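You operate a simulated robot arm through the tools that you are given. There is no shell and no other tool. Be economical: measure what you need, move in short steps, check, and stop when the job is done.

The job below is to be done with a simulated robot arm. You get a single attempt, and the scene is never put back.

TASK
Rinse the sea strainer bowl under the scullery tap and screw it back on.
Fine: shut the seacock lever before the bowl comes off, open it once the bowl is tight; the tap ends off. Where these are worked on the way, their far stop is far enough and under half their travel is too little: seacock lever. What is to be rubbed or washed off counts as gone when no trace of it is left.
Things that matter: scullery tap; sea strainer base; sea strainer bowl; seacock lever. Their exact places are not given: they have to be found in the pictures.

The check looks at the end state, three seconds after you hand in, the way a careful person would. Anything else that was tipped, shoved, dropped, spilled or broken makes it a failure.

THE ROBOT
A 7-joint arm with a two-finger parallel gripper on a trunk, on a base that drives. Base frame: it is fixed to the floor where the robot stands at the start and does not move with it; the origin is under the middle of the robot, x ahead of it, y to its left, z up; the surface under the hand at the start is at about z = 900. Readings come in mm, degrees, newtons and seconds.
Its first joint turns from -166.0 to 166.0 degrees. Places, roughly: scullery tap [800, -200, 1200]; sea strainer base [500, 100, 900]; seacock lever [700, 0, 1000]. Payload 3.43 kg.
Tool frame: the origin (TCP) lies between the finger pads and is the grasp point; the fingertips stand 34 mm ahead of it; z points along the fingers, y is the line along which they close. Largest opening 128 mm; finger width 24, thickness 12; the body of the gripper, 48 by 130 mm, starts 96 mm behind the TCP.
Orientation is that of the tool frame in the base frame, as a unit quaternion [w, x, y, z]. With the fingers straight down and closing along the base's y, the tool's x points along the base's -x, its y along +y and its z along -z.

THE INTERFACE
- The arm moves only by the tool nudge_tool. Its argument "deltas" is a list of rows, each a list of 7 numbers: the shift along the tool's x, y, z in units of 150 mm (1.0 is 150 mm), then the turn, a rotation vector about the tool's x, y, z in units of 90 degrees (1.0 is 90 degrees), then the finger opening in mm, from 0 to 128. In form: [[x, y, z, wx, wy, wz, jaw], ...]. A call has 1 to 8 rows; each row is the pose to reach, as a shift and turn from the pose commanded when the call began, along the tool's axes at that moment. A call with a number of a shift or a turn outside -1 to 1 is refused whole. A row lasts 0.2 s, in which the tool goes at most 50 mm and 8.6 degrees; a call with a longer step from one row to the next is refused whole, and so is a gripper value outside its range. A pose out of reach is approached as far as the arm can. The call stops where the force on the tool passes 90 N (or 10 N more than at its start, if that is more) or the arm is blocked; 0.2 s more then pass. Each finger travels about 153 mm/s and halts on what it meets, pressing with about 30 N; the grip force reading is that of the motor and also rises with nothing between the fingers. The clock runs only during rows and for 0.2 s after the last one: add rows that repeat a pose to give the fingers time. The reply holds the time, the measured pose of the TCP, the force on the tool along the base axes, the opening and the grip force, in the units named above and with some noise, with the torque about the TCP (base axes, N m) and any sound that the robot's microphone picked up.
- Cameras (640 x 400 px; columns grow to the right, rows downward): "scene" is now at [189, 179.8, 1375]; the picture's right is [-0.47, -0.88, 0.01], its down [-0.50, 0.26, -0.82] and it looks along [0.73, -0.39, -0.57] (base axes); focal length 249 px, centre (320, 200). "wrist" rides on the gripper at [76, -11, -160] in the tool frame; the picture's right is [0.15, 0.99, 0.00], its down [-0.88, 0.13, -0.46] and it looks along [-0.45, 0.07, 0.89] (tool axes); focal length 234 px, centre (320, 200).
- get_image(camera): a new picture of that camera. It takes no simulated time.
- roll_base(legs): drives the robot by 1 to 6 legs, each [ahead, turn to the left] in mm and degrees, along the robot's own axes; the way and the turn of a leg run together, so that a leg with both is an arc; at most 1500 mm and 180 degrees a leg. The arm and the cameras ride along, it lands a little off, and it stops where it bumps. It gives what a move gives.
- turn_head(pan, tilt): turns the head with the scene camera to pan (to the left, within 120 degrees either way) and tilt (down, from -29 to 69), counted from straight ahead of the robot. It gives what a move gives.
- measure_at(camera, pixels): for up to 12 pixels [column, row] of the newest picture of that camera ("zoom" is the newest enlarged one), the place [x, y, z] in the base frame of the surface seen there, good to about 3 mm, but the place of the scene camera against the robot may be out by one fixed shift of up to 12 mm in any direction. It takes no simulated time.
- close_up(camera, box): a new picture of the part [left, top, right, bottom] of that camera's present view, enlarged. It takes no simulated time.
- hand_in(): hands the job in; it is judged then, once.

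Work in short steps. Measure before you move; look again where a grasp or a placing could have gone wrong, and mend it. You have 80 turns and 68 pictures in all, those below and enlarged ones among them. Open the gripper and draw the arm clear of the work before you hand the job in, unless the task says otherwise; then end with one line.

The tools are called as a command line: name --pt "numbers of a row" for each row, then --argument value for the rest, lists and objects as JSON in quotes. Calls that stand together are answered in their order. nudge_tool: Moves the arm, as the interface text tells. Its arguments: {"type":"object","properties":{"deltas":{"type":"array"}},"required":["deltas"]} The other tools are called the same way: roll_base (legs) drives the base; turn_head (pan, tilt) turns the head that bears the scene camera; get_image (camera) takes a picture; measure_at (camera, pixels) gives the place of the surface under pixels of a picture; close_up (camera, box) takes an enlarged picture of a part of a camera's view; hand_in () hands the job in.

At the start:

```text
time_s: 0.0
tcp_pos: [603.4, 65.8, 1000.2]
ee_rot: [-0.001, 0.0, 1.0, 0.0]
contact_force: [0.0, -0.5, -0.5]
ft_torque: [0.02, 0.0, -0.02]
gripper_width: 127.9
grip_force: 0.1
robot x, y, heading: [-2.9, -5.9, -0.0]
head pan, tilt: [-28.0, 33.7]
```

scene: 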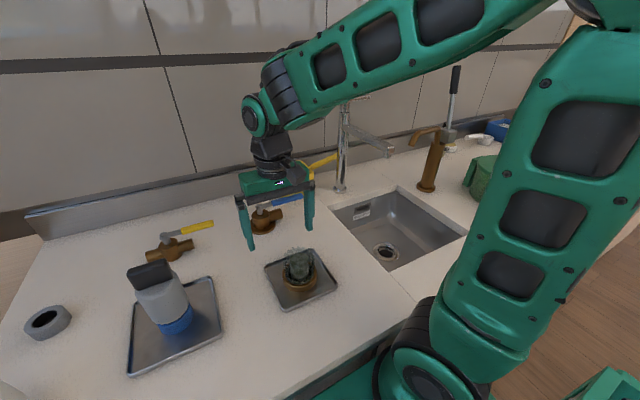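
wrist: 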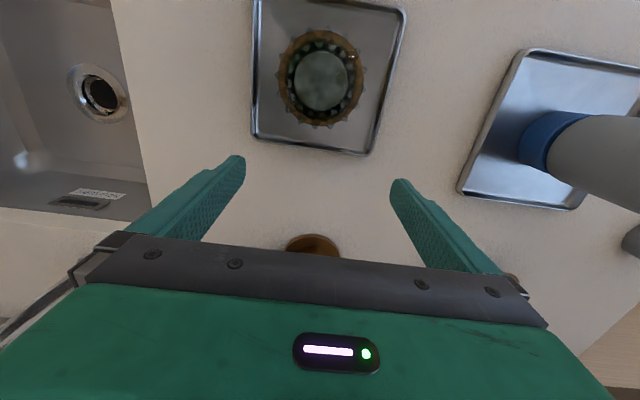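

The scene shows a bronze-ringed bowl on a tray at (298,275), valves with yellow and blue levers near (290,200) and another at (180,240), and the tap at (350,150). I'll look at these closer.

close_up --camera "scene" --box '[220, 140, 400, 310]'

close_up --camera "scene" --box '[0, 200, 240, 390]'

close_up --camera "scene" --box '[320, 50, 520, 210]'

```text
2.35 times, centred on (310, 225) of scene
```

zoom: 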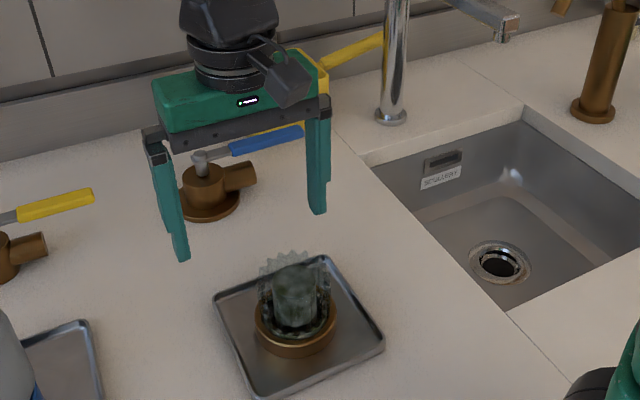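

```text
2.11 times, centred on (120, 295) of scene
```

zoom: 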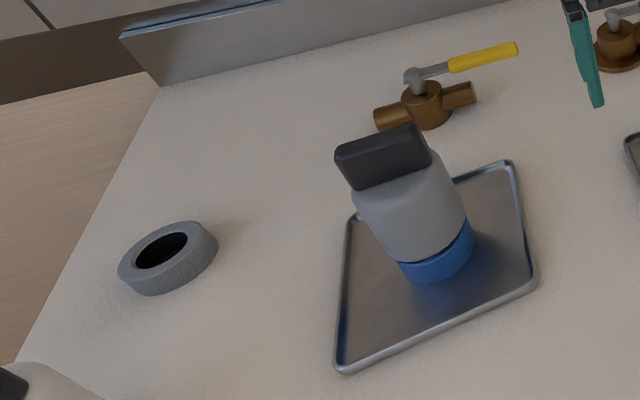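

```text
2.50 times, centred on (420, 130) of scene
```

zoom: 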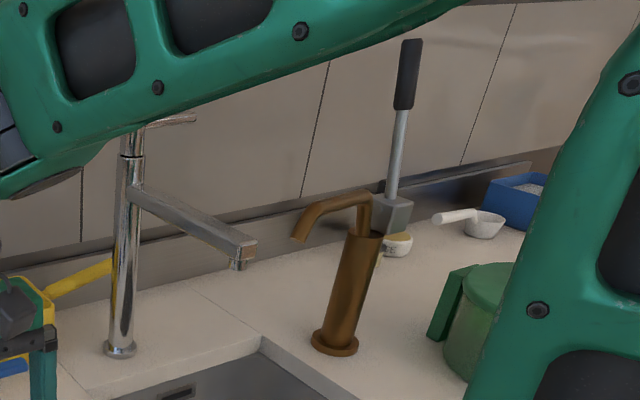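

I measure the key items before moving the arm: glass bowl, bases, valves, tap and sink.

measure_at --camera "scene" --pixels '[[298, 258], [300, 284], [264, 224], [290, 200], [330, 158], [180, 240], [200, 227], [176, 325], [342, 188], [388, 152], [388, 250], [434, 170]]'

measure_at --camera "wrist" --pixels '[[321, 80], [321, 33], [285, 80], [362, 80], [262, 5], [405, 10], [255, 135], [370, 150], [310, 243], [321, 115]]'

nudge_tool --pt "0.3 0 -0.1 0 0 0 128" --pt "0.6 0 -0.2 0 0 0 128" --pt "0.8 0 -0.5 0 0 0 128" --pt "0.8 0 -0.8 0 0 0 128"

```text
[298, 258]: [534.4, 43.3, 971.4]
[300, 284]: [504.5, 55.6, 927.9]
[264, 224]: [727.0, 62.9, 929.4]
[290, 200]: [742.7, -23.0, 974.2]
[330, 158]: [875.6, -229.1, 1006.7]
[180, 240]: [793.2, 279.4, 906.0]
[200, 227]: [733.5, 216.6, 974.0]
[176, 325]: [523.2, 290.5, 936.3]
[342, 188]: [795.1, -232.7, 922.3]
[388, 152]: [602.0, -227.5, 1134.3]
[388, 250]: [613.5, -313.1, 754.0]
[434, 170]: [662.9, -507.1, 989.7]
```

```text
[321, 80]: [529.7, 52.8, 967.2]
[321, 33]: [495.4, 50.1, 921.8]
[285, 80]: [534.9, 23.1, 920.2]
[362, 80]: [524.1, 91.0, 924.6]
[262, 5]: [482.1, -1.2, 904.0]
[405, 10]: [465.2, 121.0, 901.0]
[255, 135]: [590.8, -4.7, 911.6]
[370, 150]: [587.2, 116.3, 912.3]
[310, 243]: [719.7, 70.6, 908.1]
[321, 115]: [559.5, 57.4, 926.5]
```

```text
refused: row 3 steps farther than a row can; nothing moved
```

The third row stepped too far. I raise the hand in smaller steps to clear the view.

nudge_tool --pt "0 0 -0.3 0 0 0 128" --pt "0 0 -0.6 0 0 0 128" --pt "0.2 0.2 -0.75 0 0 0 128" --pt "0.4 0.4 -0.9 0 0 0 128"

get_image --camera "scene"

get_image --camera "wrist"

```text
time_s: 1.0
tcp_pos: [531.3, 125.2, 1140.8]
ee_rot: [0.005, 0.0, 1.0, 0.0]
contact_force: [0.3, -0.3, 0.6]
ft_torque: [0.02, 0.03, -0.02]
gripper_width: 128.1
grip_force: 0.1
robot x, y, heading: [-2.1, -4.4, -0.0]
head pan, tilt: [-28.0, 33.7]
```

```text
62 pictures are left
```

scene: 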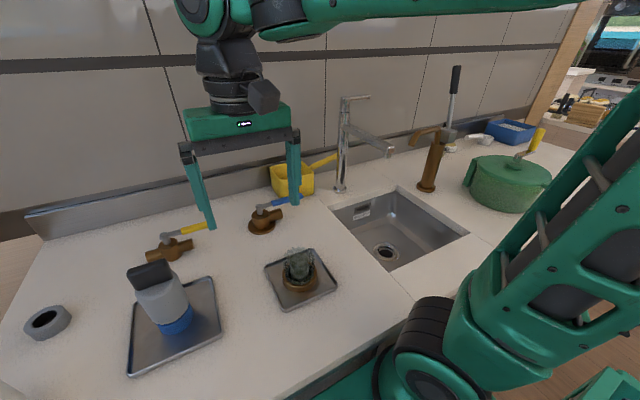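

```text
61 pictures are left
```

wrist: 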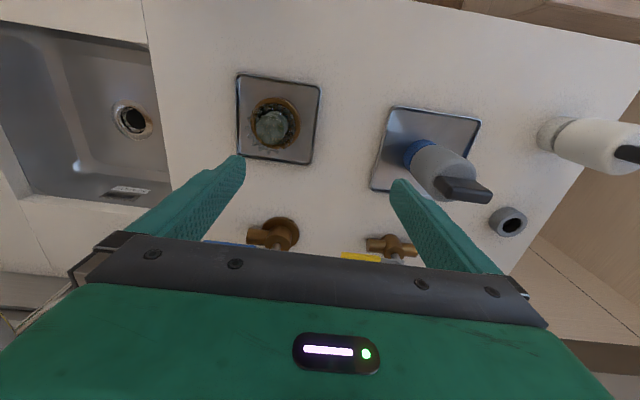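

The blue-lever valve at (263,215) and the glass bowl in the bronze base at (298,272) match the given rough places. I enlarge both, and the tap.

close_up --camera "scene" --box '[255, 235, 345, 315]'

close_up --camera "scene" --box '[235, 180, 315, 245]'

close_up --camera "scene" --box '[310, 85, 410, 200]'

close_up --camera "wrist" --box '[225, 65, 335, 170]'

```text
5.00 times, centred on (300, 275) of scene
```

zoom: 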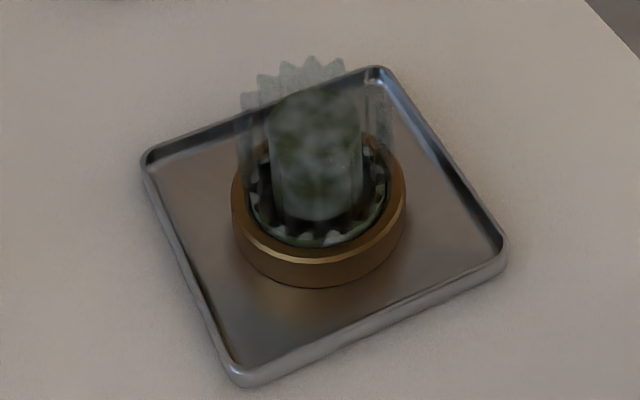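

```text
6.15 times, centred on (275, 212) of scene
```

zoom: 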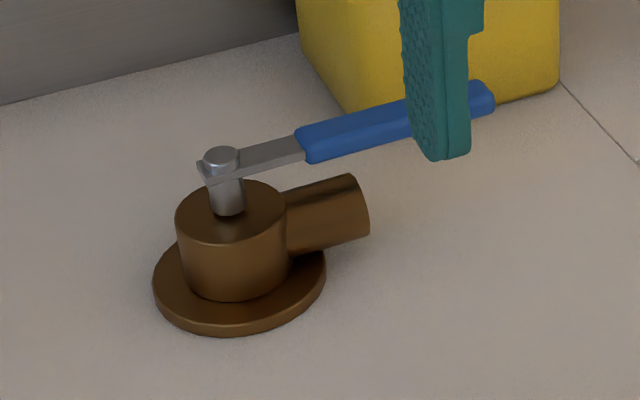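

```text
3.48 times, centred on (360, 142) of scene
```

zoom: 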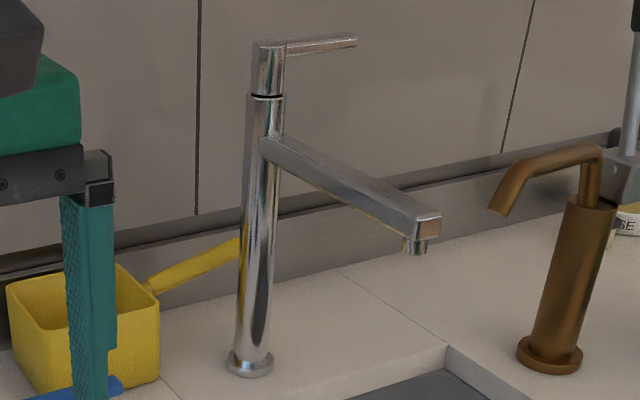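

```text
3.81 times, centred on (280, 118) of wrist
```

zoom: 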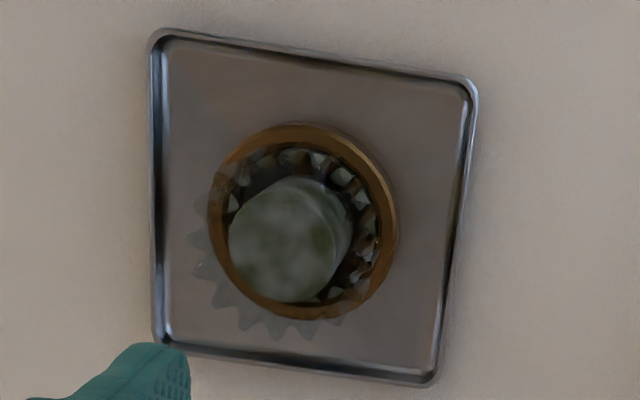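

I measure the bowl, lever, tap and its handle in detail.

measure_at --camera "zoom" --pixels '[[280, 270], [290, 330], [195, 235], [210, 205], [300, 185], [300, 130], [380, 200], [340, 320], [155, 35], [475, 85], [155, 335], [435, 380]]'

measure_at --camera "scene" --pixels '[[261, 206], [286, 201], [296, 198], [347, 99], [356, 98], [368, 97], [345, 112], [343, 130], [388, 152], [387, 156], [340, 190], [263, 222]]'

close_up --camera "scene" --box '[330, 90, 400, 165]'

```text
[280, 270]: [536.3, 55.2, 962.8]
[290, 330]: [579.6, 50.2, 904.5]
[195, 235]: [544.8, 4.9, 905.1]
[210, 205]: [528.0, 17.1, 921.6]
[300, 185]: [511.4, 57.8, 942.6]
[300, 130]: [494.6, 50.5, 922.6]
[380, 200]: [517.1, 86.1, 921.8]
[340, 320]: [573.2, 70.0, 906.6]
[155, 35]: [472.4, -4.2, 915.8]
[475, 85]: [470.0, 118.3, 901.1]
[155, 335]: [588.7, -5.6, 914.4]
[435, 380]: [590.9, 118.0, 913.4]
```

```text
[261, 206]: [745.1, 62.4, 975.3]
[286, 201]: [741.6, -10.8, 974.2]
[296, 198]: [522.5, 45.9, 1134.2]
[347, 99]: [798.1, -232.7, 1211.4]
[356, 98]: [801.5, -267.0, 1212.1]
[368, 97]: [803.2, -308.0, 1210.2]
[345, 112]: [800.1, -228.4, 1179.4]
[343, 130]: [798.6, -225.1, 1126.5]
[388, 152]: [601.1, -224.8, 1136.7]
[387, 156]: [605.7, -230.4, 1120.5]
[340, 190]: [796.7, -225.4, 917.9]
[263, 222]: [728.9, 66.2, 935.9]
```

```text
5.33 times, centred on (365, 128) of scene
```

zoom: 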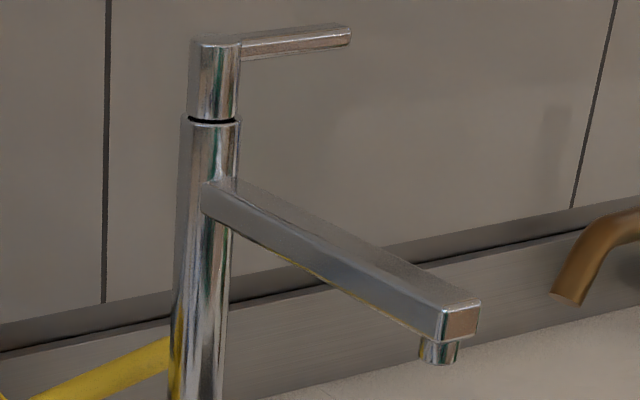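

The tap handle is at z≈1211 along -y from the column (x≈800, y≈-228), with the spout mouth near (605,-228,1115). The blue lever pivots near (745,62) and points along -y at z≈975. I check the clearance to the yellow bailer next.

measure_at --camera "scene" --pixels '[[274, 183], [285, 196], [308, 185], [312, 180], [288, 170], [312, 190], [276, 204], [272, 214]]'

nudge_tool --pt "-0.3 -0.15 0 0 0 0 80" --pt "-0.6 -0.3 0 0 0 0 40" --pt "-0.9 -0.45 0 0 0 0 0" --pt "-0.9 -0.45 0 0 0 0 0"

get_image --camera "wrist"

get_image --camera "scene"

```text
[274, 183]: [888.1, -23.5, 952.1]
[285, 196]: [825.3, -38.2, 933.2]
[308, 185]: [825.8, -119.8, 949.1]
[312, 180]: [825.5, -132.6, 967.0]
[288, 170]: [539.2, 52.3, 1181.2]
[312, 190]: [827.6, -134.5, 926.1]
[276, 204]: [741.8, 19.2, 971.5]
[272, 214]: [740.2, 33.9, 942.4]
```

```text
refused: row 1 steps farther than a row can; nothing moved
```

```text
55 pictures are left
```

wrist: 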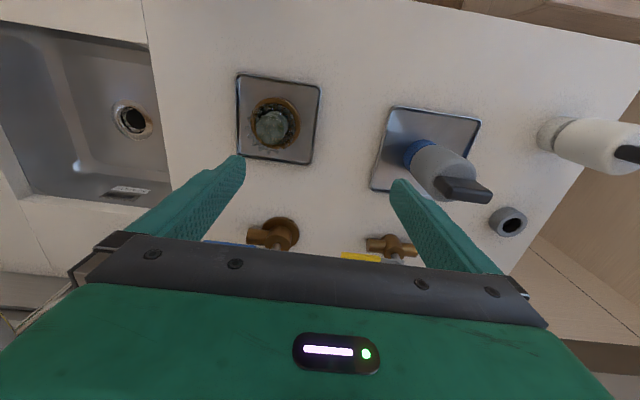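

```text
54 pictures are left
```

scene: 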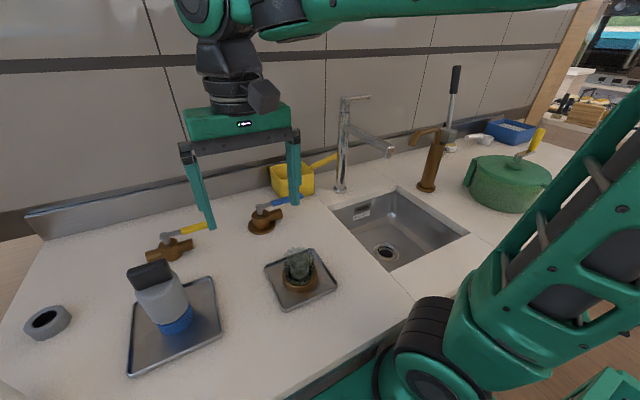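

Bailer face is at x≈825 and the lever at x≈742, so a closed-finger push fits between. I move over there in steps under 50 mm, closing the fingers.

nudge_tool --pt "-0.25 -0.17 0 0 0 0 100" --pt "-0.5 -0.34 0 0 0 0 70" --pt "-0.75 -0.51 0 0 0 0 40" --pt "-0.95 -0.68 0 0 0 0 10" --pt "-0.95 -0.9 0 0 0 0 0" --pt "-0.95 -1.0 0 0 0 0 0"

get_image --camera "wrist"

get_image --camera "scene"

```text
time_s: 2.4
tcp_pos: [671.8, -20.8, 1140.0]
ee_rot: [0.007, 0.0, 1.0, 0.0]
contact_force: [0.0, 0.0, -0.5]
ft_torque: [0.0, -0.02, -0.02]
gripper_width: 0.1
grip_force: 29.8
robot x, y, heading: [1.1, -3.7, -0.0]
head pan, tilt: [-28.0, 33.7]
```

```text
53 pictures are left
```

wrist: 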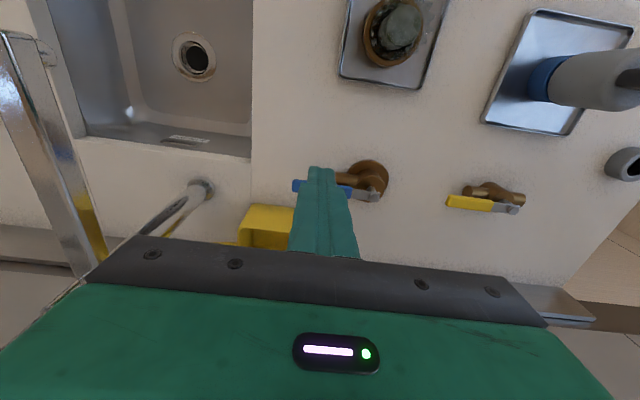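

```text
52 pictures are left
```

scene: 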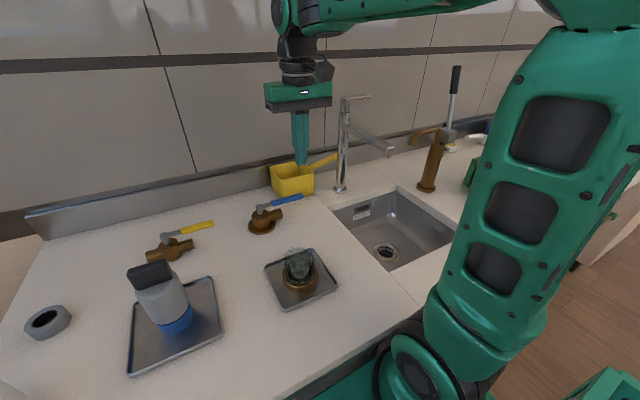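

measure_at --camera "wrist" --pixels '[[373, 196], [347, 192], [297, 186], [250, 210], [395, 30], [410, 8], [365, 35], [420, 40]]'

measure_at --camera "scene" --pixels '[[261, 207], [276, 203], [300, 197], [301, 199]]'

```text
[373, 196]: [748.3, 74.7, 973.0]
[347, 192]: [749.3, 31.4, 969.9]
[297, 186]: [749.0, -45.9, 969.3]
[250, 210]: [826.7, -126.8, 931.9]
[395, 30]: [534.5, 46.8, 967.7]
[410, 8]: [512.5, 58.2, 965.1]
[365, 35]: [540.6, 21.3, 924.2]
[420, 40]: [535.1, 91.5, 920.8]
```

```text
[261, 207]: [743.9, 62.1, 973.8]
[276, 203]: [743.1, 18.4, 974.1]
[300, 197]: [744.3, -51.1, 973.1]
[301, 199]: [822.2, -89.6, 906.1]
```

Wrist measures put the lever pivot at about (749,72), its tip at (749,-48) and its top at z≈970. I go to x=785, then straight down behind the lever.

nudge_tool --pt "-0.3 0 0 0 0 0 0" --pt "-0.6 0 0 0 0 0 0" --pt "-0.76 0 0 0 0 0 0" --pt "-0.76 0 0.3 0 0 0 0" --pt "-0.76 0 0.6 0 0 0 0" --pt "-0.76 0 0.85 0 0 0 0" --pt "-0.76 0 1.0 0 0 0 0"

get_image --camera "scene"

```text
time_s: 4.0
tcp_pos: [788.7, -22.5, 995.5]
ee_rot: [0.006, 0.0, 1.0, 0.0]
contact_force: [0.7, -0.4, -0.4]
ft_torque: [0.02, -0.02, -0.03]
gripper_width: 0.1
grip_force: 29.5
robot x, y, heading: [-2.3, -2.7, -0.1]
head pan, tilt: [-28.0, 33.7]
```

```text
51 pictures are left
```

scene: 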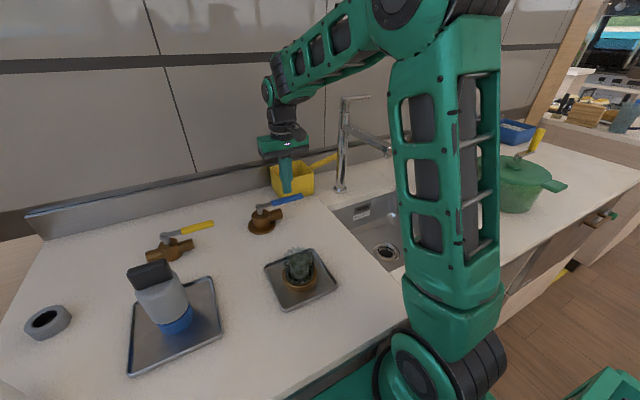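

Fingers are down behind the lever. I push toward -x along the first 30 degrees of the arc, watching the force.

nudge_tool --pt "0.08 0.01 0.03 0 0 0 0" --pt "0.13 0.017 0.03 0 0 0 0" --pt "0.21 0.008 0.03 0 0 0 0" --pt "0.295 0.003 0.03 0 0 0 0" --pt "0.37 0.015 0.03 0 0 0 0" --pt "0.456 0.032 0.03 0 0 0 0"

get_image --camera "scene"

```text
time_s: 5.4
tcp_pos: [720.1, -19.0, 987.8]
ee_rot: [0.006, 0.001, 1.0, 0.001]
contact_force: [0.2, -0.3, -0.2]
ft_torque: [0.01, 0.0, 0.01]
gripper_width: 0.0
grip_force: 29.9
robot x, y, heading: [-1.2, -2.9, 0.0]
head pan, tilt: [-28.0, 33.7]
```

```text
50 pictures are left
```

scene: 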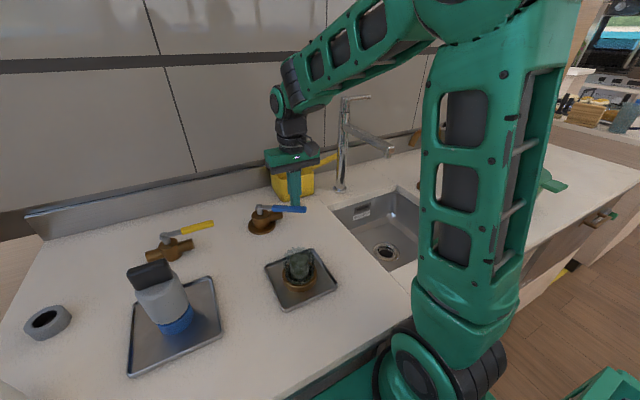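

The lever follows. I continue the arc to its far stop.

nudge_tool --pt "0.149 0.07 0 0 0 0 0" --pt "0.215 0.12 0 0 0 0 0" --pt "0.273 0.176 0 0 0 0 0" --pt "0.325 0.24 0 0 0 0 0" --pt "0.367 0.311 0 0 0 0 0" --pt "0.4 0.38 0 0 0 0 0" --pt "0.422 0.465 0 0 0 0 0" --pt "0.431 0.518 0 0 0 0 0"

get_image --camera "scene"

```text
time_s: 7.2
tcp_pos: [654.9, 56.1, 987.2]
ee_rot: [0.006, 0.002, 1.0, -0.001]
contact_force: [0.8, -11.0, 0.9]
ft_torque: [-0.25, -0.05, -0.02]
gripper_width: 0.0
grip_force: 29.7
robot x, y, heading: [2.1, -7.3, -0.1]
head pan, tilt: [-28.0, 33.7]
```

```text
49 pictures are left
```

scene: 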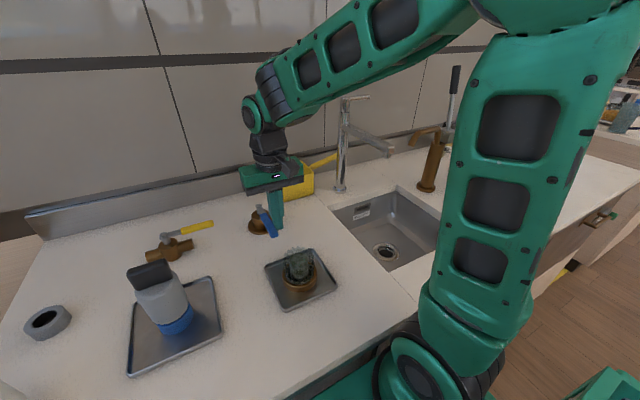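

The force of -11 N in y means the lever hit its stop at about 90 degrees, so the seacock is shut. I back off and rise toward the tap handle.

nudge_tool --pt "0 -0.1 0 0 0 0 0" --pt "0 -0.1 -0.3 0 0 0 0" --pt "0 -0.1 -0.6 0 0 0 0" --pt "0 -0.2 -0.9 0 0 0 0" --pt "0 -0.4 -1.0 0 0 0 0"

nudge_tool --pt "0 0 -0.3 0 0 0 0" --pt "0 -0.1 -0.6 0 0 0 0" --pt "-0.2 -0.2 -0.8 0 0 0 0" --pt "-0.4 -0.4 -0.9 0 0 0 0" --pt "-0.6 -0.6 -1.0 0 0 0 0" --pt "-0.8 -0.8 -1.0 0 0 0 0" --pt "-1.0 -1.0 -1.0 0 0 0 0"

get_image --camera "wrist"

get_image --camera "scene"

```text
time_s: 8.4
tcp_pos: [653.1, 0.7, 1138.5]
ee_rot: [0.006, 0.0, 1.0, 0.0]
contact_force: [1.0, -0.2, -0.8]
ft_torque: [-0.07, 0.01, -0.04]
gripper_width: 0.0
grip_force: 30.3
robot x, y, heading: [-0.3, -3.3, -0.0]
head pan, tilt: [-28.0, 33.7]
```

```text
time_s: 10.0
tcp_pos: [802.4, -154.6, 1290.8]
ee_rot: [0.006, -0.001, 1.0, 0.0]
contact_force: [0.4, 0.7, 1.2]
ft_torque: [-0.01, -0.06, 0.01]
gripper_width: 0.0
grip_force: 30.1
robot x, y, heading: [-2.3, -4.6, 0.3]
head pan, tilt: [-28.0, 33.7]
```

```text
48 pictures are left
```

wrist: 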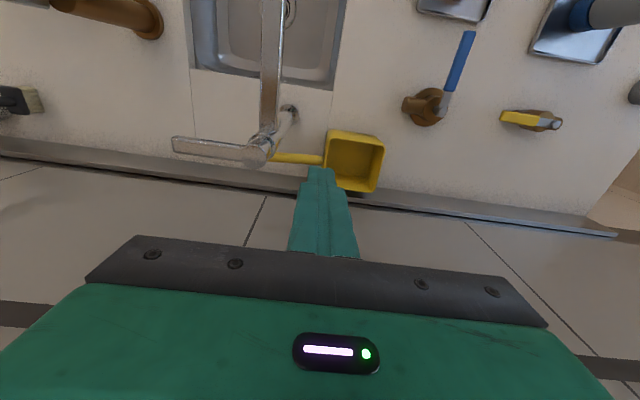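

```text
47 pictures are left
```

scene: 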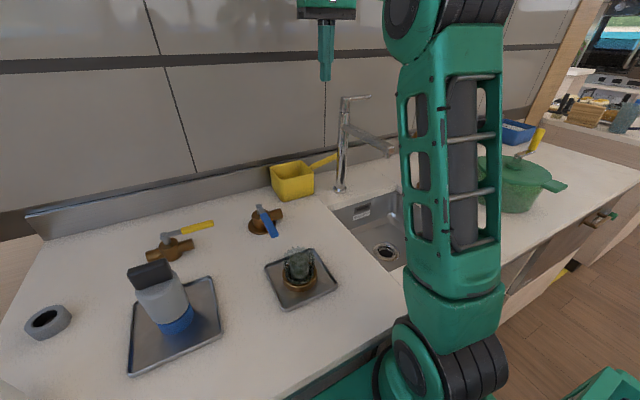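

The handle spans (175,145) to (262,150) in the wrist picture. I measure it, the spout and the wall.

measure_at --camera "wrist" --pixels '[[178, 146], [210, 150], [245, 153], [260, 152], [268, 100], [270, 30], [278, 5], [150, 160], [200, 200], [450, 95], [465, 40]]'

close_up --camera "wrist" --box '[160, 80, 320, 180]'

```text
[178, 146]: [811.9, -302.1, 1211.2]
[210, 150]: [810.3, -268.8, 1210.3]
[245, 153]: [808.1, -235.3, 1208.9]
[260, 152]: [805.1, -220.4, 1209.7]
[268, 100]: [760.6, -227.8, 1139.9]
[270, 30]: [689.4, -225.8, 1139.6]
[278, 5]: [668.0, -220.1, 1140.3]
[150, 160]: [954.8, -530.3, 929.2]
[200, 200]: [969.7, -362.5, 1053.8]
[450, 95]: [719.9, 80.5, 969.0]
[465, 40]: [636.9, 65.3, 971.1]
```

```text
4.00 times, centred on (240, 130) of wrist
```

zoom: 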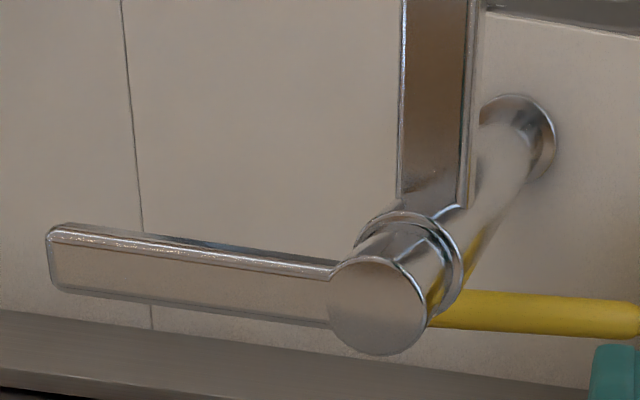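

The handle's axis is near (806,-222), its tip at y≈-303 and its top at z≈1210. I place the closed fingers on its +x side, tips at about 1192.

nudge_tool --pt "-0.1 -0.29 0 0 0 0 0" --pt "-0.2 -0.58 0 0 0 0 0" --pt "-0.32 -0.86 0 0 0 0 0" --pt "-0.32 -0.86 0 0 0 0 0" --pt "-0.32 -0.86 0.22 0 0 0 0" --pt "-0.32 -0.86 0.43 0 0 0 0" --pt "-0.32 -0.86 0.43 0 0 0 0"

nudge_tool --pt "0.08 0.0 0 0 0 0 0" --pt "0.13 0 0 0 0 0 0" --pt "0.18 0.0 0 0 0 0 0" --pt "0.22 0.0 0 0 0 0 0"

get_image --camera "scene"

get_image --camera "wrist"

```text
time_s: 10.6
tcp_pos: [815.9, -226.4, 1306.2]
ee_rot: [0.022, -0.002, 1.0, -0.003]
contact_force: [-0.9, 0.4, 0.3]
ft_torque: [-0.07, -0.16, 0.0]
gripper_width: 0.0
grip_force: 30.0
robot x, y, heading: [-1.0, -4.0, -0.0]
head pan, tilt: [-28.0, 33.7]
stopped in row 2: the force on the tool passed its limit at 153 N (the readings are from after the stop); the commanded pose is now the measured one
```

```text
time_s: 11.6
tcp_pos: [786.6, -229.5, 1300.8]
ee_rot: [0.018, -0.001, 1.0, -0.003]
contact_force: [-0.7, 0.3, -0.5]
ft_torque: [0.01, 0.02, 0.03]
gripper_width: 0.0
grip_force: 29.1
robot x, y, heading: [1.4, -9.4, -0.1]
head pan, tilt: [-28.0, 33.7]
```

```text
45 pictures are left
```

scene: 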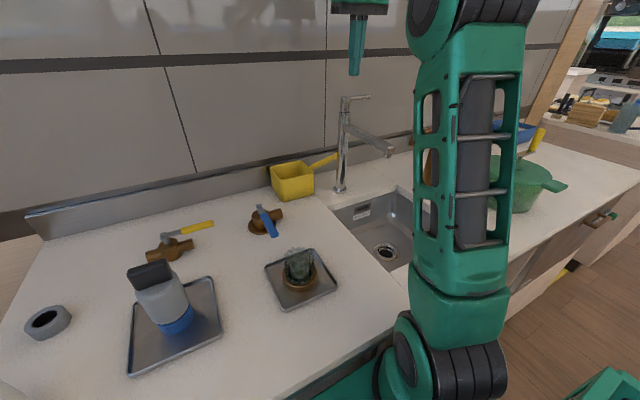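

```text
44 pictures are left
```

wrist: 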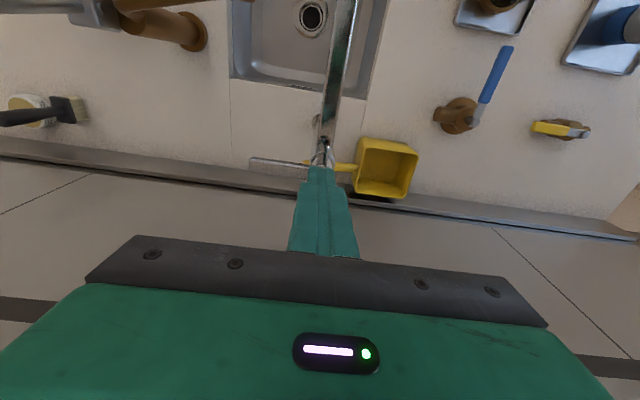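

Something stopped the move at 153 N although the tips were above the tap, and the pose now is (787,-230,1301). I look up to see what the arm met.

turn_head --pan -25 --tilt 0

get_image --camera "scene"

close_up --camera "wrist" --box '[220, 100, 420, 225]'

```text
time_s: 12.6
tcp_pos: [785.7, -230.5, 1300.6]
ee_rot: [0.019, -0.001, 1.0, -0.002]
contact_force: [0.9, -0.9, -0.1]
ft_torque: [0.0, -0.04, -0.01]
gripper_width: 0.0
grip_force: 29.6
robot x, y, heading: [-2.3, -3.3, 0.2]
head pan, tilt: [-25.0, 0.0]
```

```text
43 pictures are left
```

scene: 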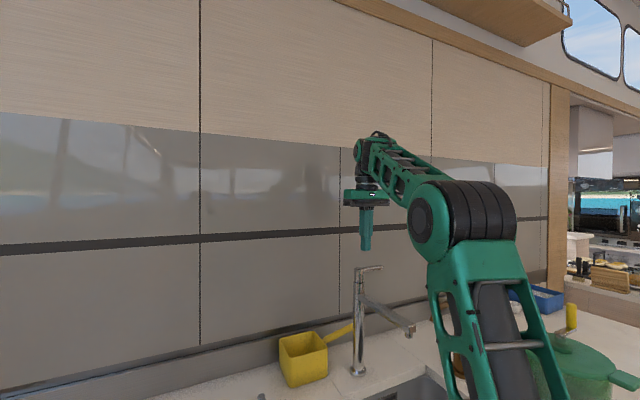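

```text
3.20 times, centred on (320, 162) of wrist
```

zoom: 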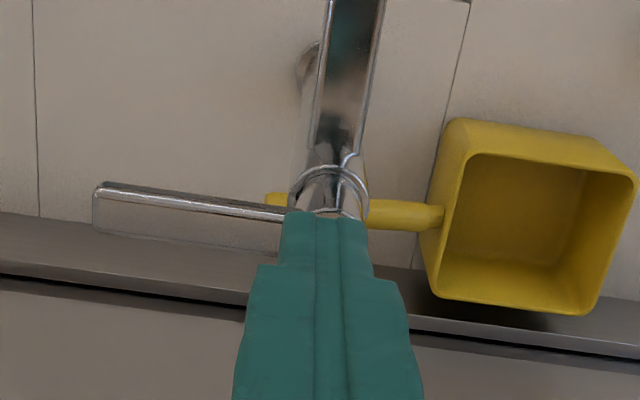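

I measure the wall and upper panels against the arm's wrist joint near (375,150).

measure_at --camera "scene" --pixels '[[300, 120], [300, 180], [300, 260], [400, 130], [372, 145], [385, 160], [330, 150], [366, 195], [358, 145], [440, 215], [300, 40], [470, 195]]'

```text
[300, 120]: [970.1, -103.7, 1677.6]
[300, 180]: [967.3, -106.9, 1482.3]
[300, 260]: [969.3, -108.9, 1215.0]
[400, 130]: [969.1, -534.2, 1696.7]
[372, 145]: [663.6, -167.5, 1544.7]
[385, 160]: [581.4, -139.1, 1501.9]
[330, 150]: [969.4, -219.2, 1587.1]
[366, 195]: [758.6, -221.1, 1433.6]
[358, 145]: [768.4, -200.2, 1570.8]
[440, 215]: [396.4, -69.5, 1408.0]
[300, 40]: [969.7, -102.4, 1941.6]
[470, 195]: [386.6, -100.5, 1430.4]
```

The wall is a plain plane at x≈969, so nothing overhead was hit. I check where the fingertips actually are relative to the tap's top.

close_up --camera "scene" --box '[320, 170, 430, 300]'

measure_at --camera "scene" --pixels '[[365, 246], [365, 225], [361, 270], [375, 268], [361, 280]]'

```text
3.08 times, centred on (375, 235) of scene
```

zoom: 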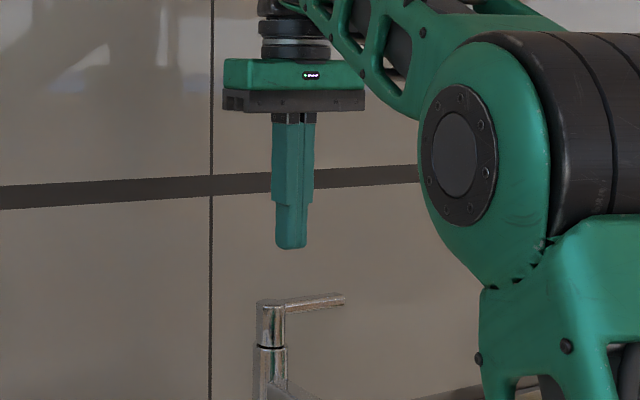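

```text
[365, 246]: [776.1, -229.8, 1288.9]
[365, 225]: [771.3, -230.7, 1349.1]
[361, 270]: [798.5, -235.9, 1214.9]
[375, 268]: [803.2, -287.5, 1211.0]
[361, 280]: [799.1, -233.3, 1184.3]
```

Tips are at about z 1270, well clear of the tap, so I suspect arm kinematics near its reach. I try the nearer (-x) side of the handle instead: small steps to (778,-285), then down.

nudge_tool --pt "0.03 -0.1 -0.05 0 0 0 0" --pt "0.05 -0.2 -0.05 0 0 0 0" --pt "0.05 -0.3 -0.05 0 0 0 0" --pt "0.05 -0.37 -0.05 0 0 0 0" --pt "0.05 -0.37 0.1 0 0 0 0" --pt "0.05 -0.37 0.3 0 0 0 0" --pt "0.05 -0.37 0.5 0 0 0 0"

get_image --camera "scene"

```text
time_s: 14.2
tcp_pos: [778.0, -282.3, 1225.0]
ee_rot: [0.018, -0.001, 1.0, -0.004]
contact_force: [-0.6, 0.2, -0.3]
ft_torque: [0.0, -0.04, 0.02]
gripper_width: 0.1
grip_force: 29.7
robot x, y, heading: [-0.1, -4.0, -0.1]
head pan, tilt: [-25.0, 0.0]
```

```text
40 pictures are left
```

scene: 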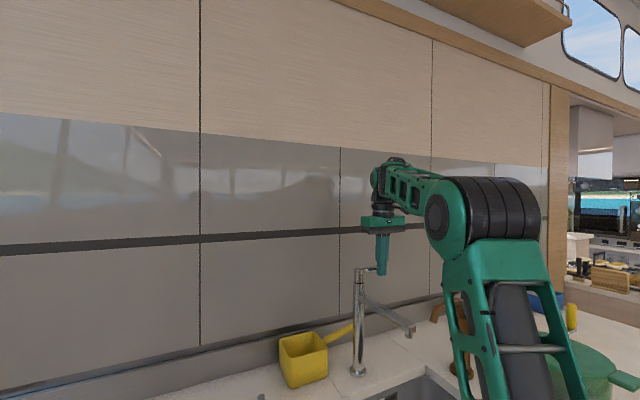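

In position beside the handle at (382,268). I push toward +x gently and watch the force.

nudge_tool --pt "-0.08 0 0 0 0 0 0" --pt "-0.12 0 0 0 0 0 0" --pt "-0.16 0 0 0 0 0 0" --pt "-0.2 0.0 0 0 0 0 0"

close_up --camera "scene" --box '[320, 210, 430, 350]'

```text
time_s: 14.9
tcp_pos: [775.9, -284.3, 1233.5]
ee_rot: [0.014, 0.001, 1.0, -0.001]
contact_force: [0.2, 0.6, 0.2]
ft_torque: [0.03, 0.03, -0.02]
gripper_width: 0.0
grip_force: 30.3
robot x, y, heading: [-1.6, -5.9, -0.1]
head pan, tilt: [-25.0, 0.0]
stopped in row 3: the force on the tool passed its limit at 101 N (the readings are from after the stop); the commanded pose is now the measured one
```

```text
2.86 times, centred on (375, 280) of scene
```

zoom: 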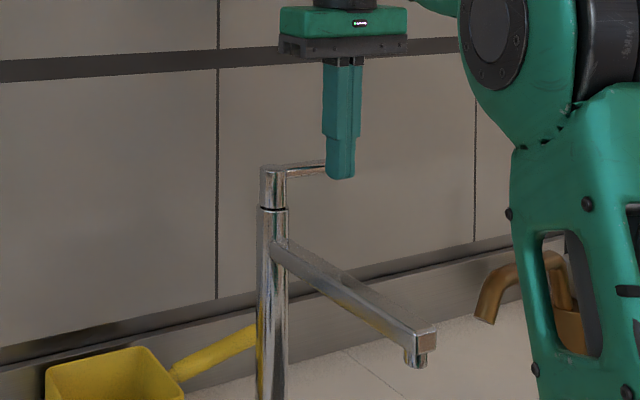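

The handle is solid toward +x, so it must turn toward -x. I rise and turn the tool 90 degrees about its axis so the fingers can straddle the handle, keeping the reach short.

nudge_tool --pt "0.1 0 -0.25 0 0 0 0" --pt "0.1 0 -0.45 0 0 0.09 20" --pt "0.1 0 -0.45 0 0 0.18 50" --pt "0.1 0 -0.45 0 0 0.27 50" --pt "0.1 0 -0.45 0 0 0.36 50" --pt "0.1 0 -0.45 0 0 0.45 50" --pt "0.1 0 -0.45 0 0 0.54 50" --pt "0.1 0 -0.45 0 0 0.63 50"

nudge_tool --pt "0 0 0 0 0 0.09 50" --pt "0 0 0 0 0 0.18 50" --pt "0 0 0 0 0 0.27 50" --pt "0 0 0 0 0 0.37 50" --pt "0 0 0 0 0 0.37 50"

get_image --camera "wrist"

```text
time_s: 15.8
tcp_pos: [745.8, -284.2, 1313.1]
ee_rot: [0.024, 0.162, 0.986, 0.002]
contact_force: [0.3, -0.4, -0.3]
ft_torque: [-0.02, 0.06, 0.01]
gripper_width: 49.7
grip_force: 0.0
robot x, y, heading: [-1.0, -5.1, -0.2]
head pan, tilt: [-25.0, 0.0]
stopped in row 4: the force on the tool passed its limit at 115 N (the readings are from after the stop); the commanded pose is now the measured one
```

```text
refused: row 4 steps farther than a row can; nothing moved
```

```text
38 pictures are left
```

wrist: 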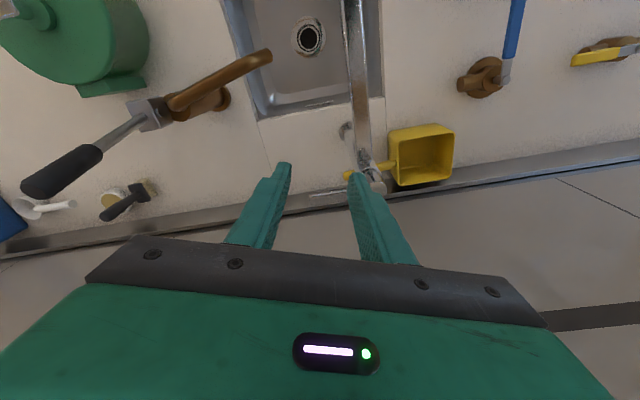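

Again a stop in free space while turning: the camera side of the wrist is probably fouling the forearm when the tool is upright, high and far out. I draw back and pitch the tool 45 degrees forward with a 90 degree roll, which opens the wrist and lets the fingers grip the handle across its length.

nudge_tool --pt "0.2 -0.07 0.05 0 0 0 50" --pt "0.4 -0.14 0.1 0 0 0 50" --pt "0.5 -0.17 0.12 -0.0433 -0.0311 0.0749 50" --pt "0.6 -0.2 0.14 -0.0866 -0.0622 0.1498 50" --pt "0.67 -0.227 0.153 -0.13 -0.0933 0.2247 50" --pt "0.67 -0.227 0.153 -0.1732 -0.1244 0.2996 50" --pt "0.67 -0.227 0.153 -0.2165 -0.1555 0.3745 50" --pt "0.67 -0.227 0.153 -0.26 -0.1866 0.4494 50"

nudge_tool --pt "0 0 0 -0.0433 -0.0311 0.0749 50" --pt "0 0 0 -0.0866 -0.0622 0.1498 50" --pt "0 0 0 -0.13 -0.0933 0.2247 50" --pt "0 0 0 -0.1732 -0.1244 0.2996 50"

get_image --camera "scene"

get_image --camera "wrist"

```text
time_s: 17.4
tcp_pos: [661.9, -354.9, 1180.0]
ee_rot: [0.037, 0.503, 0.861, 0.066]
contact_force: [4.5, 0.0, -2.3]
ft_torque: [0.02, 0.44, 0.06]
gripper_width: 50.2
grip_force: 0.0
out of reach, approached as far as the arm can: row 5, 6
robot x, y, heading: [-3.0, -3.9, -0.0]
head pan, tilt: [-25.0, 0.0]
stopped in row 7: the force on the tool passed its limit at 288 N (the readings are from after the stop); the commanded pose is now the measured one
```

```text
time_s: 18.4
tcp_pos: [654.1, -357.4, 1183.1]
ee_rot: [0.176, 0.686, 0.692, 0.142]
contact_force: [-25.0, -20.9, 38.8]
ft_torque: [-0.61, 1.74, 0.58]
gripper_width: 53.8
grip_force: 3.2
robot x, y, heading: [0.3, -4.2, -0.1]
head pan, tilt: [-25.0, 0.0]
```

```text
37 pictures are left
```

scene: 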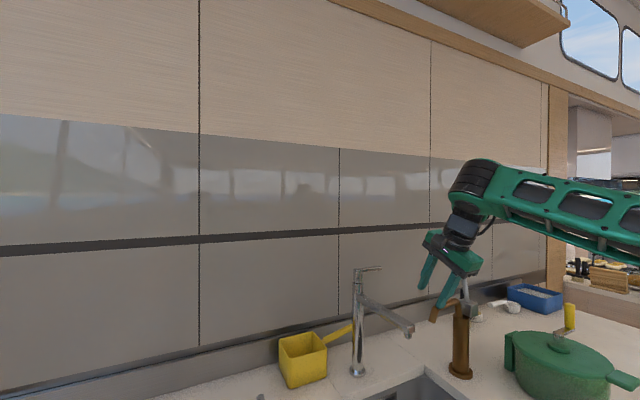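

```text
36 pictures are left
```

wrist: 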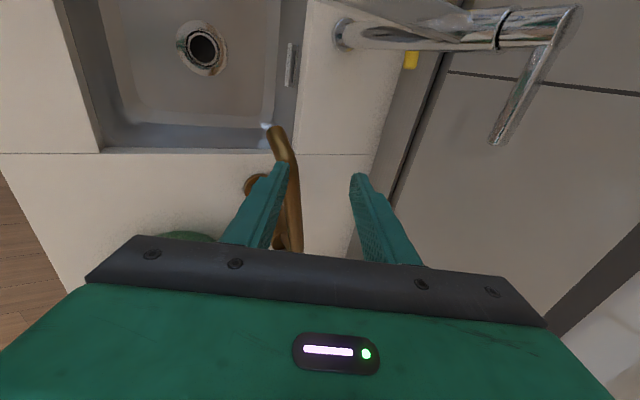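

The arm swung its elbow around and now leans on the manual pump near (460,300), with a standing force of about 50 N. I look before moving.

turn_head --pan -45 --tilt 20

get_image --camera "scene"

close_up --camera "wrist" --box '[160, 90, 400, 260]'

```text
time_s: 19.2
tcp_pos: [653.2, -357.5, 1182.6]
ee_rot: [0.174, 0.684, 0.694, 0.141]
contact_force: [-27.3, -37.3, 49.3]
ft_torque: [-1.2, 1.98, 0.78]
gripper_width: 52.3
grip_force: 2.3
robot x, y, heading: [2.1, -5.0, -0.0]
head pan, tilt: [-45.0, 20.0]
```

```text
35 pictures are left
```

scene: 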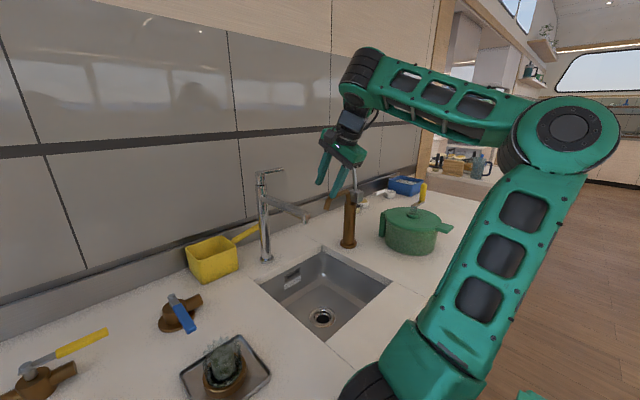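

```text
2.35 times, centred on (280, 175) of wrist
```

zoom: 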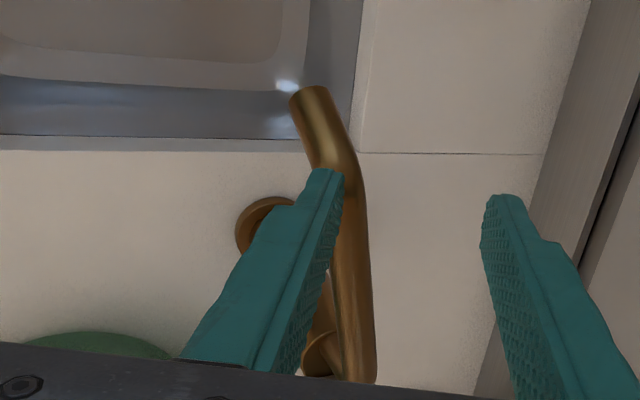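

I measure the pump's rod and the surrounding parts to find what is touching.

measure_at --camera "scene" --pixels '[[355, 182], [354, 192], [348, 210], [322, 180], [330, 205], [340, 150], [352, 120], [300, 215], [262, 185], [365, 60]]'

close_up --camera "scene" --box '[290, 90, 430, 255]'

measure_at --camera "wrist" --pixels '[[276, 140], [290, 170], [295, 200], [290, 235], [520, 80], [560, 30]]'

```text
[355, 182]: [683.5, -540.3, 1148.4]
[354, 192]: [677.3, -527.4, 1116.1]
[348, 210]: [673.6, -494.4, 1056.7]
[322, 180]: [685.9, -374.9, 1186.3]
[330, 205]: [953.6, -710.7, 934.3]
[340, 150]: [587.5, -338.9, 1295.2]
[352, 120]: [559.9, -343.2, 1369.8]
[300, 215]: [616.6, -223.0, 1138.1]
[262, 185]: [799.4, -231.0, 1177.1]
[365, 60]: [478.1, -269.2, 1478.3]
```

```text
2.42 times, centred on (360, 172) of scene
```

zoom: 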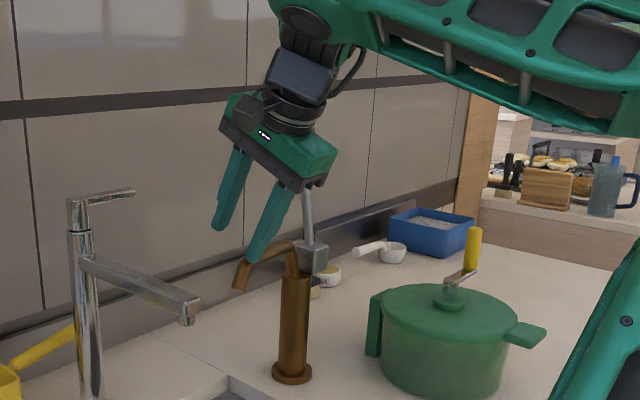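

```text
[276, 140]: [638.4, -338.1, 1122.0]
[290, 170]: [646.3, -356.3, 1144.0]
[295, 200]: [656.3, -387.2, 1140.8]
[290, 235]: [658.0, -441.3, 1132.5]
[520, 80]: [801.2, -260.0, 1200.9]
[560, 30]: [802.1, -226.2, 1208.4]
```

The lower finger is pressing on the pump's spout (646,-356,1144); the pump itself stands where it was. I lift straight up off it and then look.

nudge_tool --pt "-0.005 0.043 -0.09 0 0 0 60" --pt "-0.01 0.1 -0.22 0 0 0 60" --pt "-0.02 0.2 -0.44 0 0 0 60" --pt "-0.03 0.3 -0.66 0 0 0 60"

close_up --camera "scene" --box '[220, 60, 460, 260]'

```text
time_s: 20.2
tcp_pos: [654.4, -356.1, 1291.0]
ee_rot: [0.174, 0.683, 0.695, 0.14]
contact_force: [-0.7, -0.8, 0.0]
ft_torque: [0.07, -0.03, 0.03]
gripper_width: 59.9
grip_force: 0.0
robot x, y, heading: [-2.0, -1.1, -0.1]
head pan, tilt: [-45.0, 20.0]
```

```text
2.00 times, centred on (340, 160) of scene
```

zoom: 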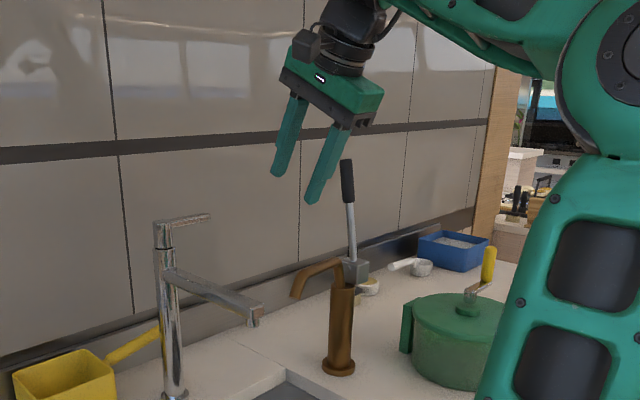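

Free, with zero force and the pump undisturbed. I go to a stand-off above and in front of the handle's end along the tilted approach direction.

nudge_tool --pt "0.12 0.17 0.104 0 0 0 60" --pt "0.24 0.34 0.208 0 0 0 60" --pt "0.36 0.51 0.312 0 0 0 60" --pt "0.476 0.682 0.415 0 0 0 60"

get_image --camera "wrist"

close_up --camera "scene" --box '[220, 60, 460, 260]'

```text
time_s: 21.2
tcp_pos: [773.4, -284.2, 1276.7]
ee_rot: [0.173, 0.683, 0.696, 0.14]
contact_force: [-1.1, 0.7, 0.0]
ft_torque: [0.03, 0.0, 0.04]
gripper_width: 60.3
grip_force: 0.0
robot x, y, heading: [-2.0, -4.8, 0.1]
head pan, tilt: [-45.0, 20.0]
```

```text
31 pictures are left
```

wrist: 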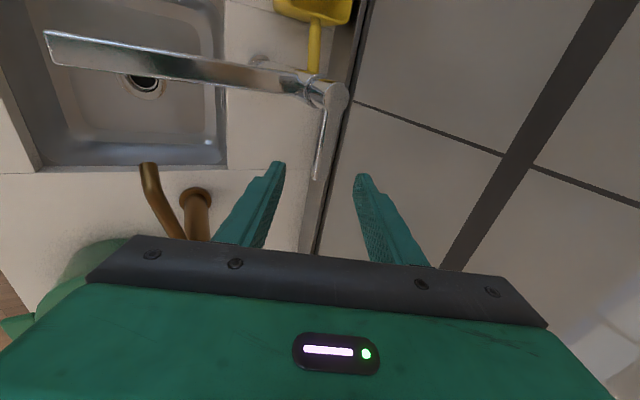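

```text
2.00 times, centred on (340, 160) of scene
```

zoom: 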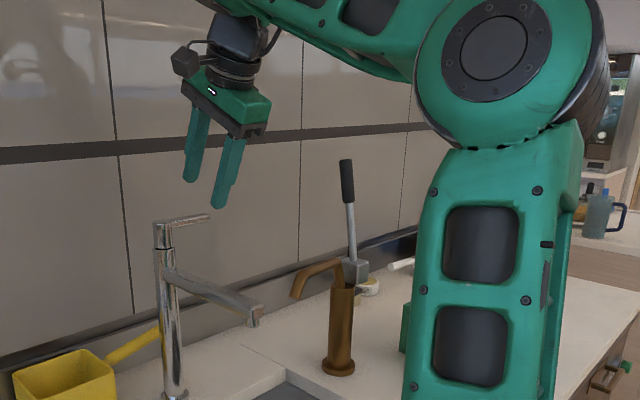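

The handle's end lies right between the fingers (column 320). I advance along the fingers 78 mm and narrow to a loose straddle.

nudge_tool --pt "0 0 0.2 0 0 0 60" --pt "0 0 0.38 0 0 0 60" --pt "0 0 0.52 0 0 0 60" --pt "0 0 0.52 0 0 0 34" --pt "0 0 0.52 0 0 0 34"

close_up --camera "wrist" --box '[240, 60, 400, 200]'

```text
time_s: 22.4
tcp_pos: [808.7, -288.1, 1205.4]
ee_rot: [0.174, 0.683, 0.696, 0.139]
contact_force: [-0.6, 0.7, -0.4]
ft_torque: [-0.02, 0.01, 0.0]
gripper_width: 34.0
grip_force: 0.1
robot x, y, heading: [1.0, -3.1, 0.1]
head pan, tilt: [-45.0, 20.0]
```

```text
2.86 times, centred on (320, 130) of wrist
```

zoom: 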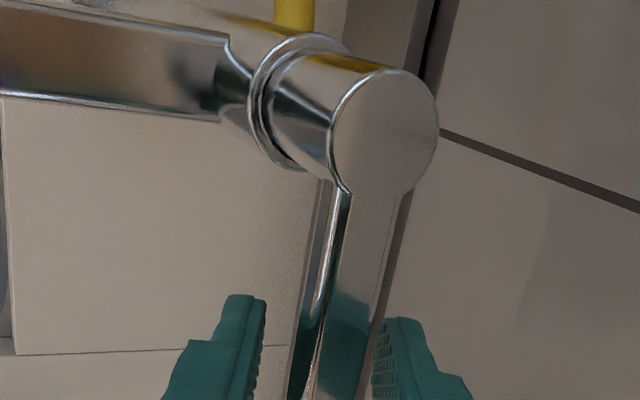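

The handle is straddled. I pull it toward -x along a 66 mm arc about (806,-222), 30 degrees first.

nudge_tool --pt "0.01 -0.07 -0.035 0 0 0 34" --pt "0.025 -0.14 -0.07 0 0 0 34" --pt "0.06 -0.213 -0.107 0 0 0 34"

close_up --camera "wrist" --box '[160, 0, 480, 200]'

```text
time_s: 23.2
tcp_pos: [771.6, -278.7, 1206.8]
ee_rot: [0.174, 0.684, 0.694, 0.141]
contact_force: [4.4, -6.2, 1.6]
ft_torque: [0.81, -0.31, -0.6]
gripper_width: 39.8
grip_force: 28.8
robot x, y, heading: [-1.0, -5.1, -0.1]
head pan, tilt: [-45.0, 20.0]
```

```text
2.00 times, centred on (320, 100) of wrist
```

zoom: 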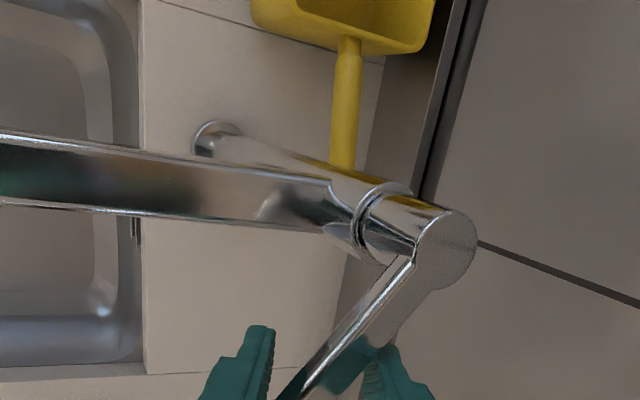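

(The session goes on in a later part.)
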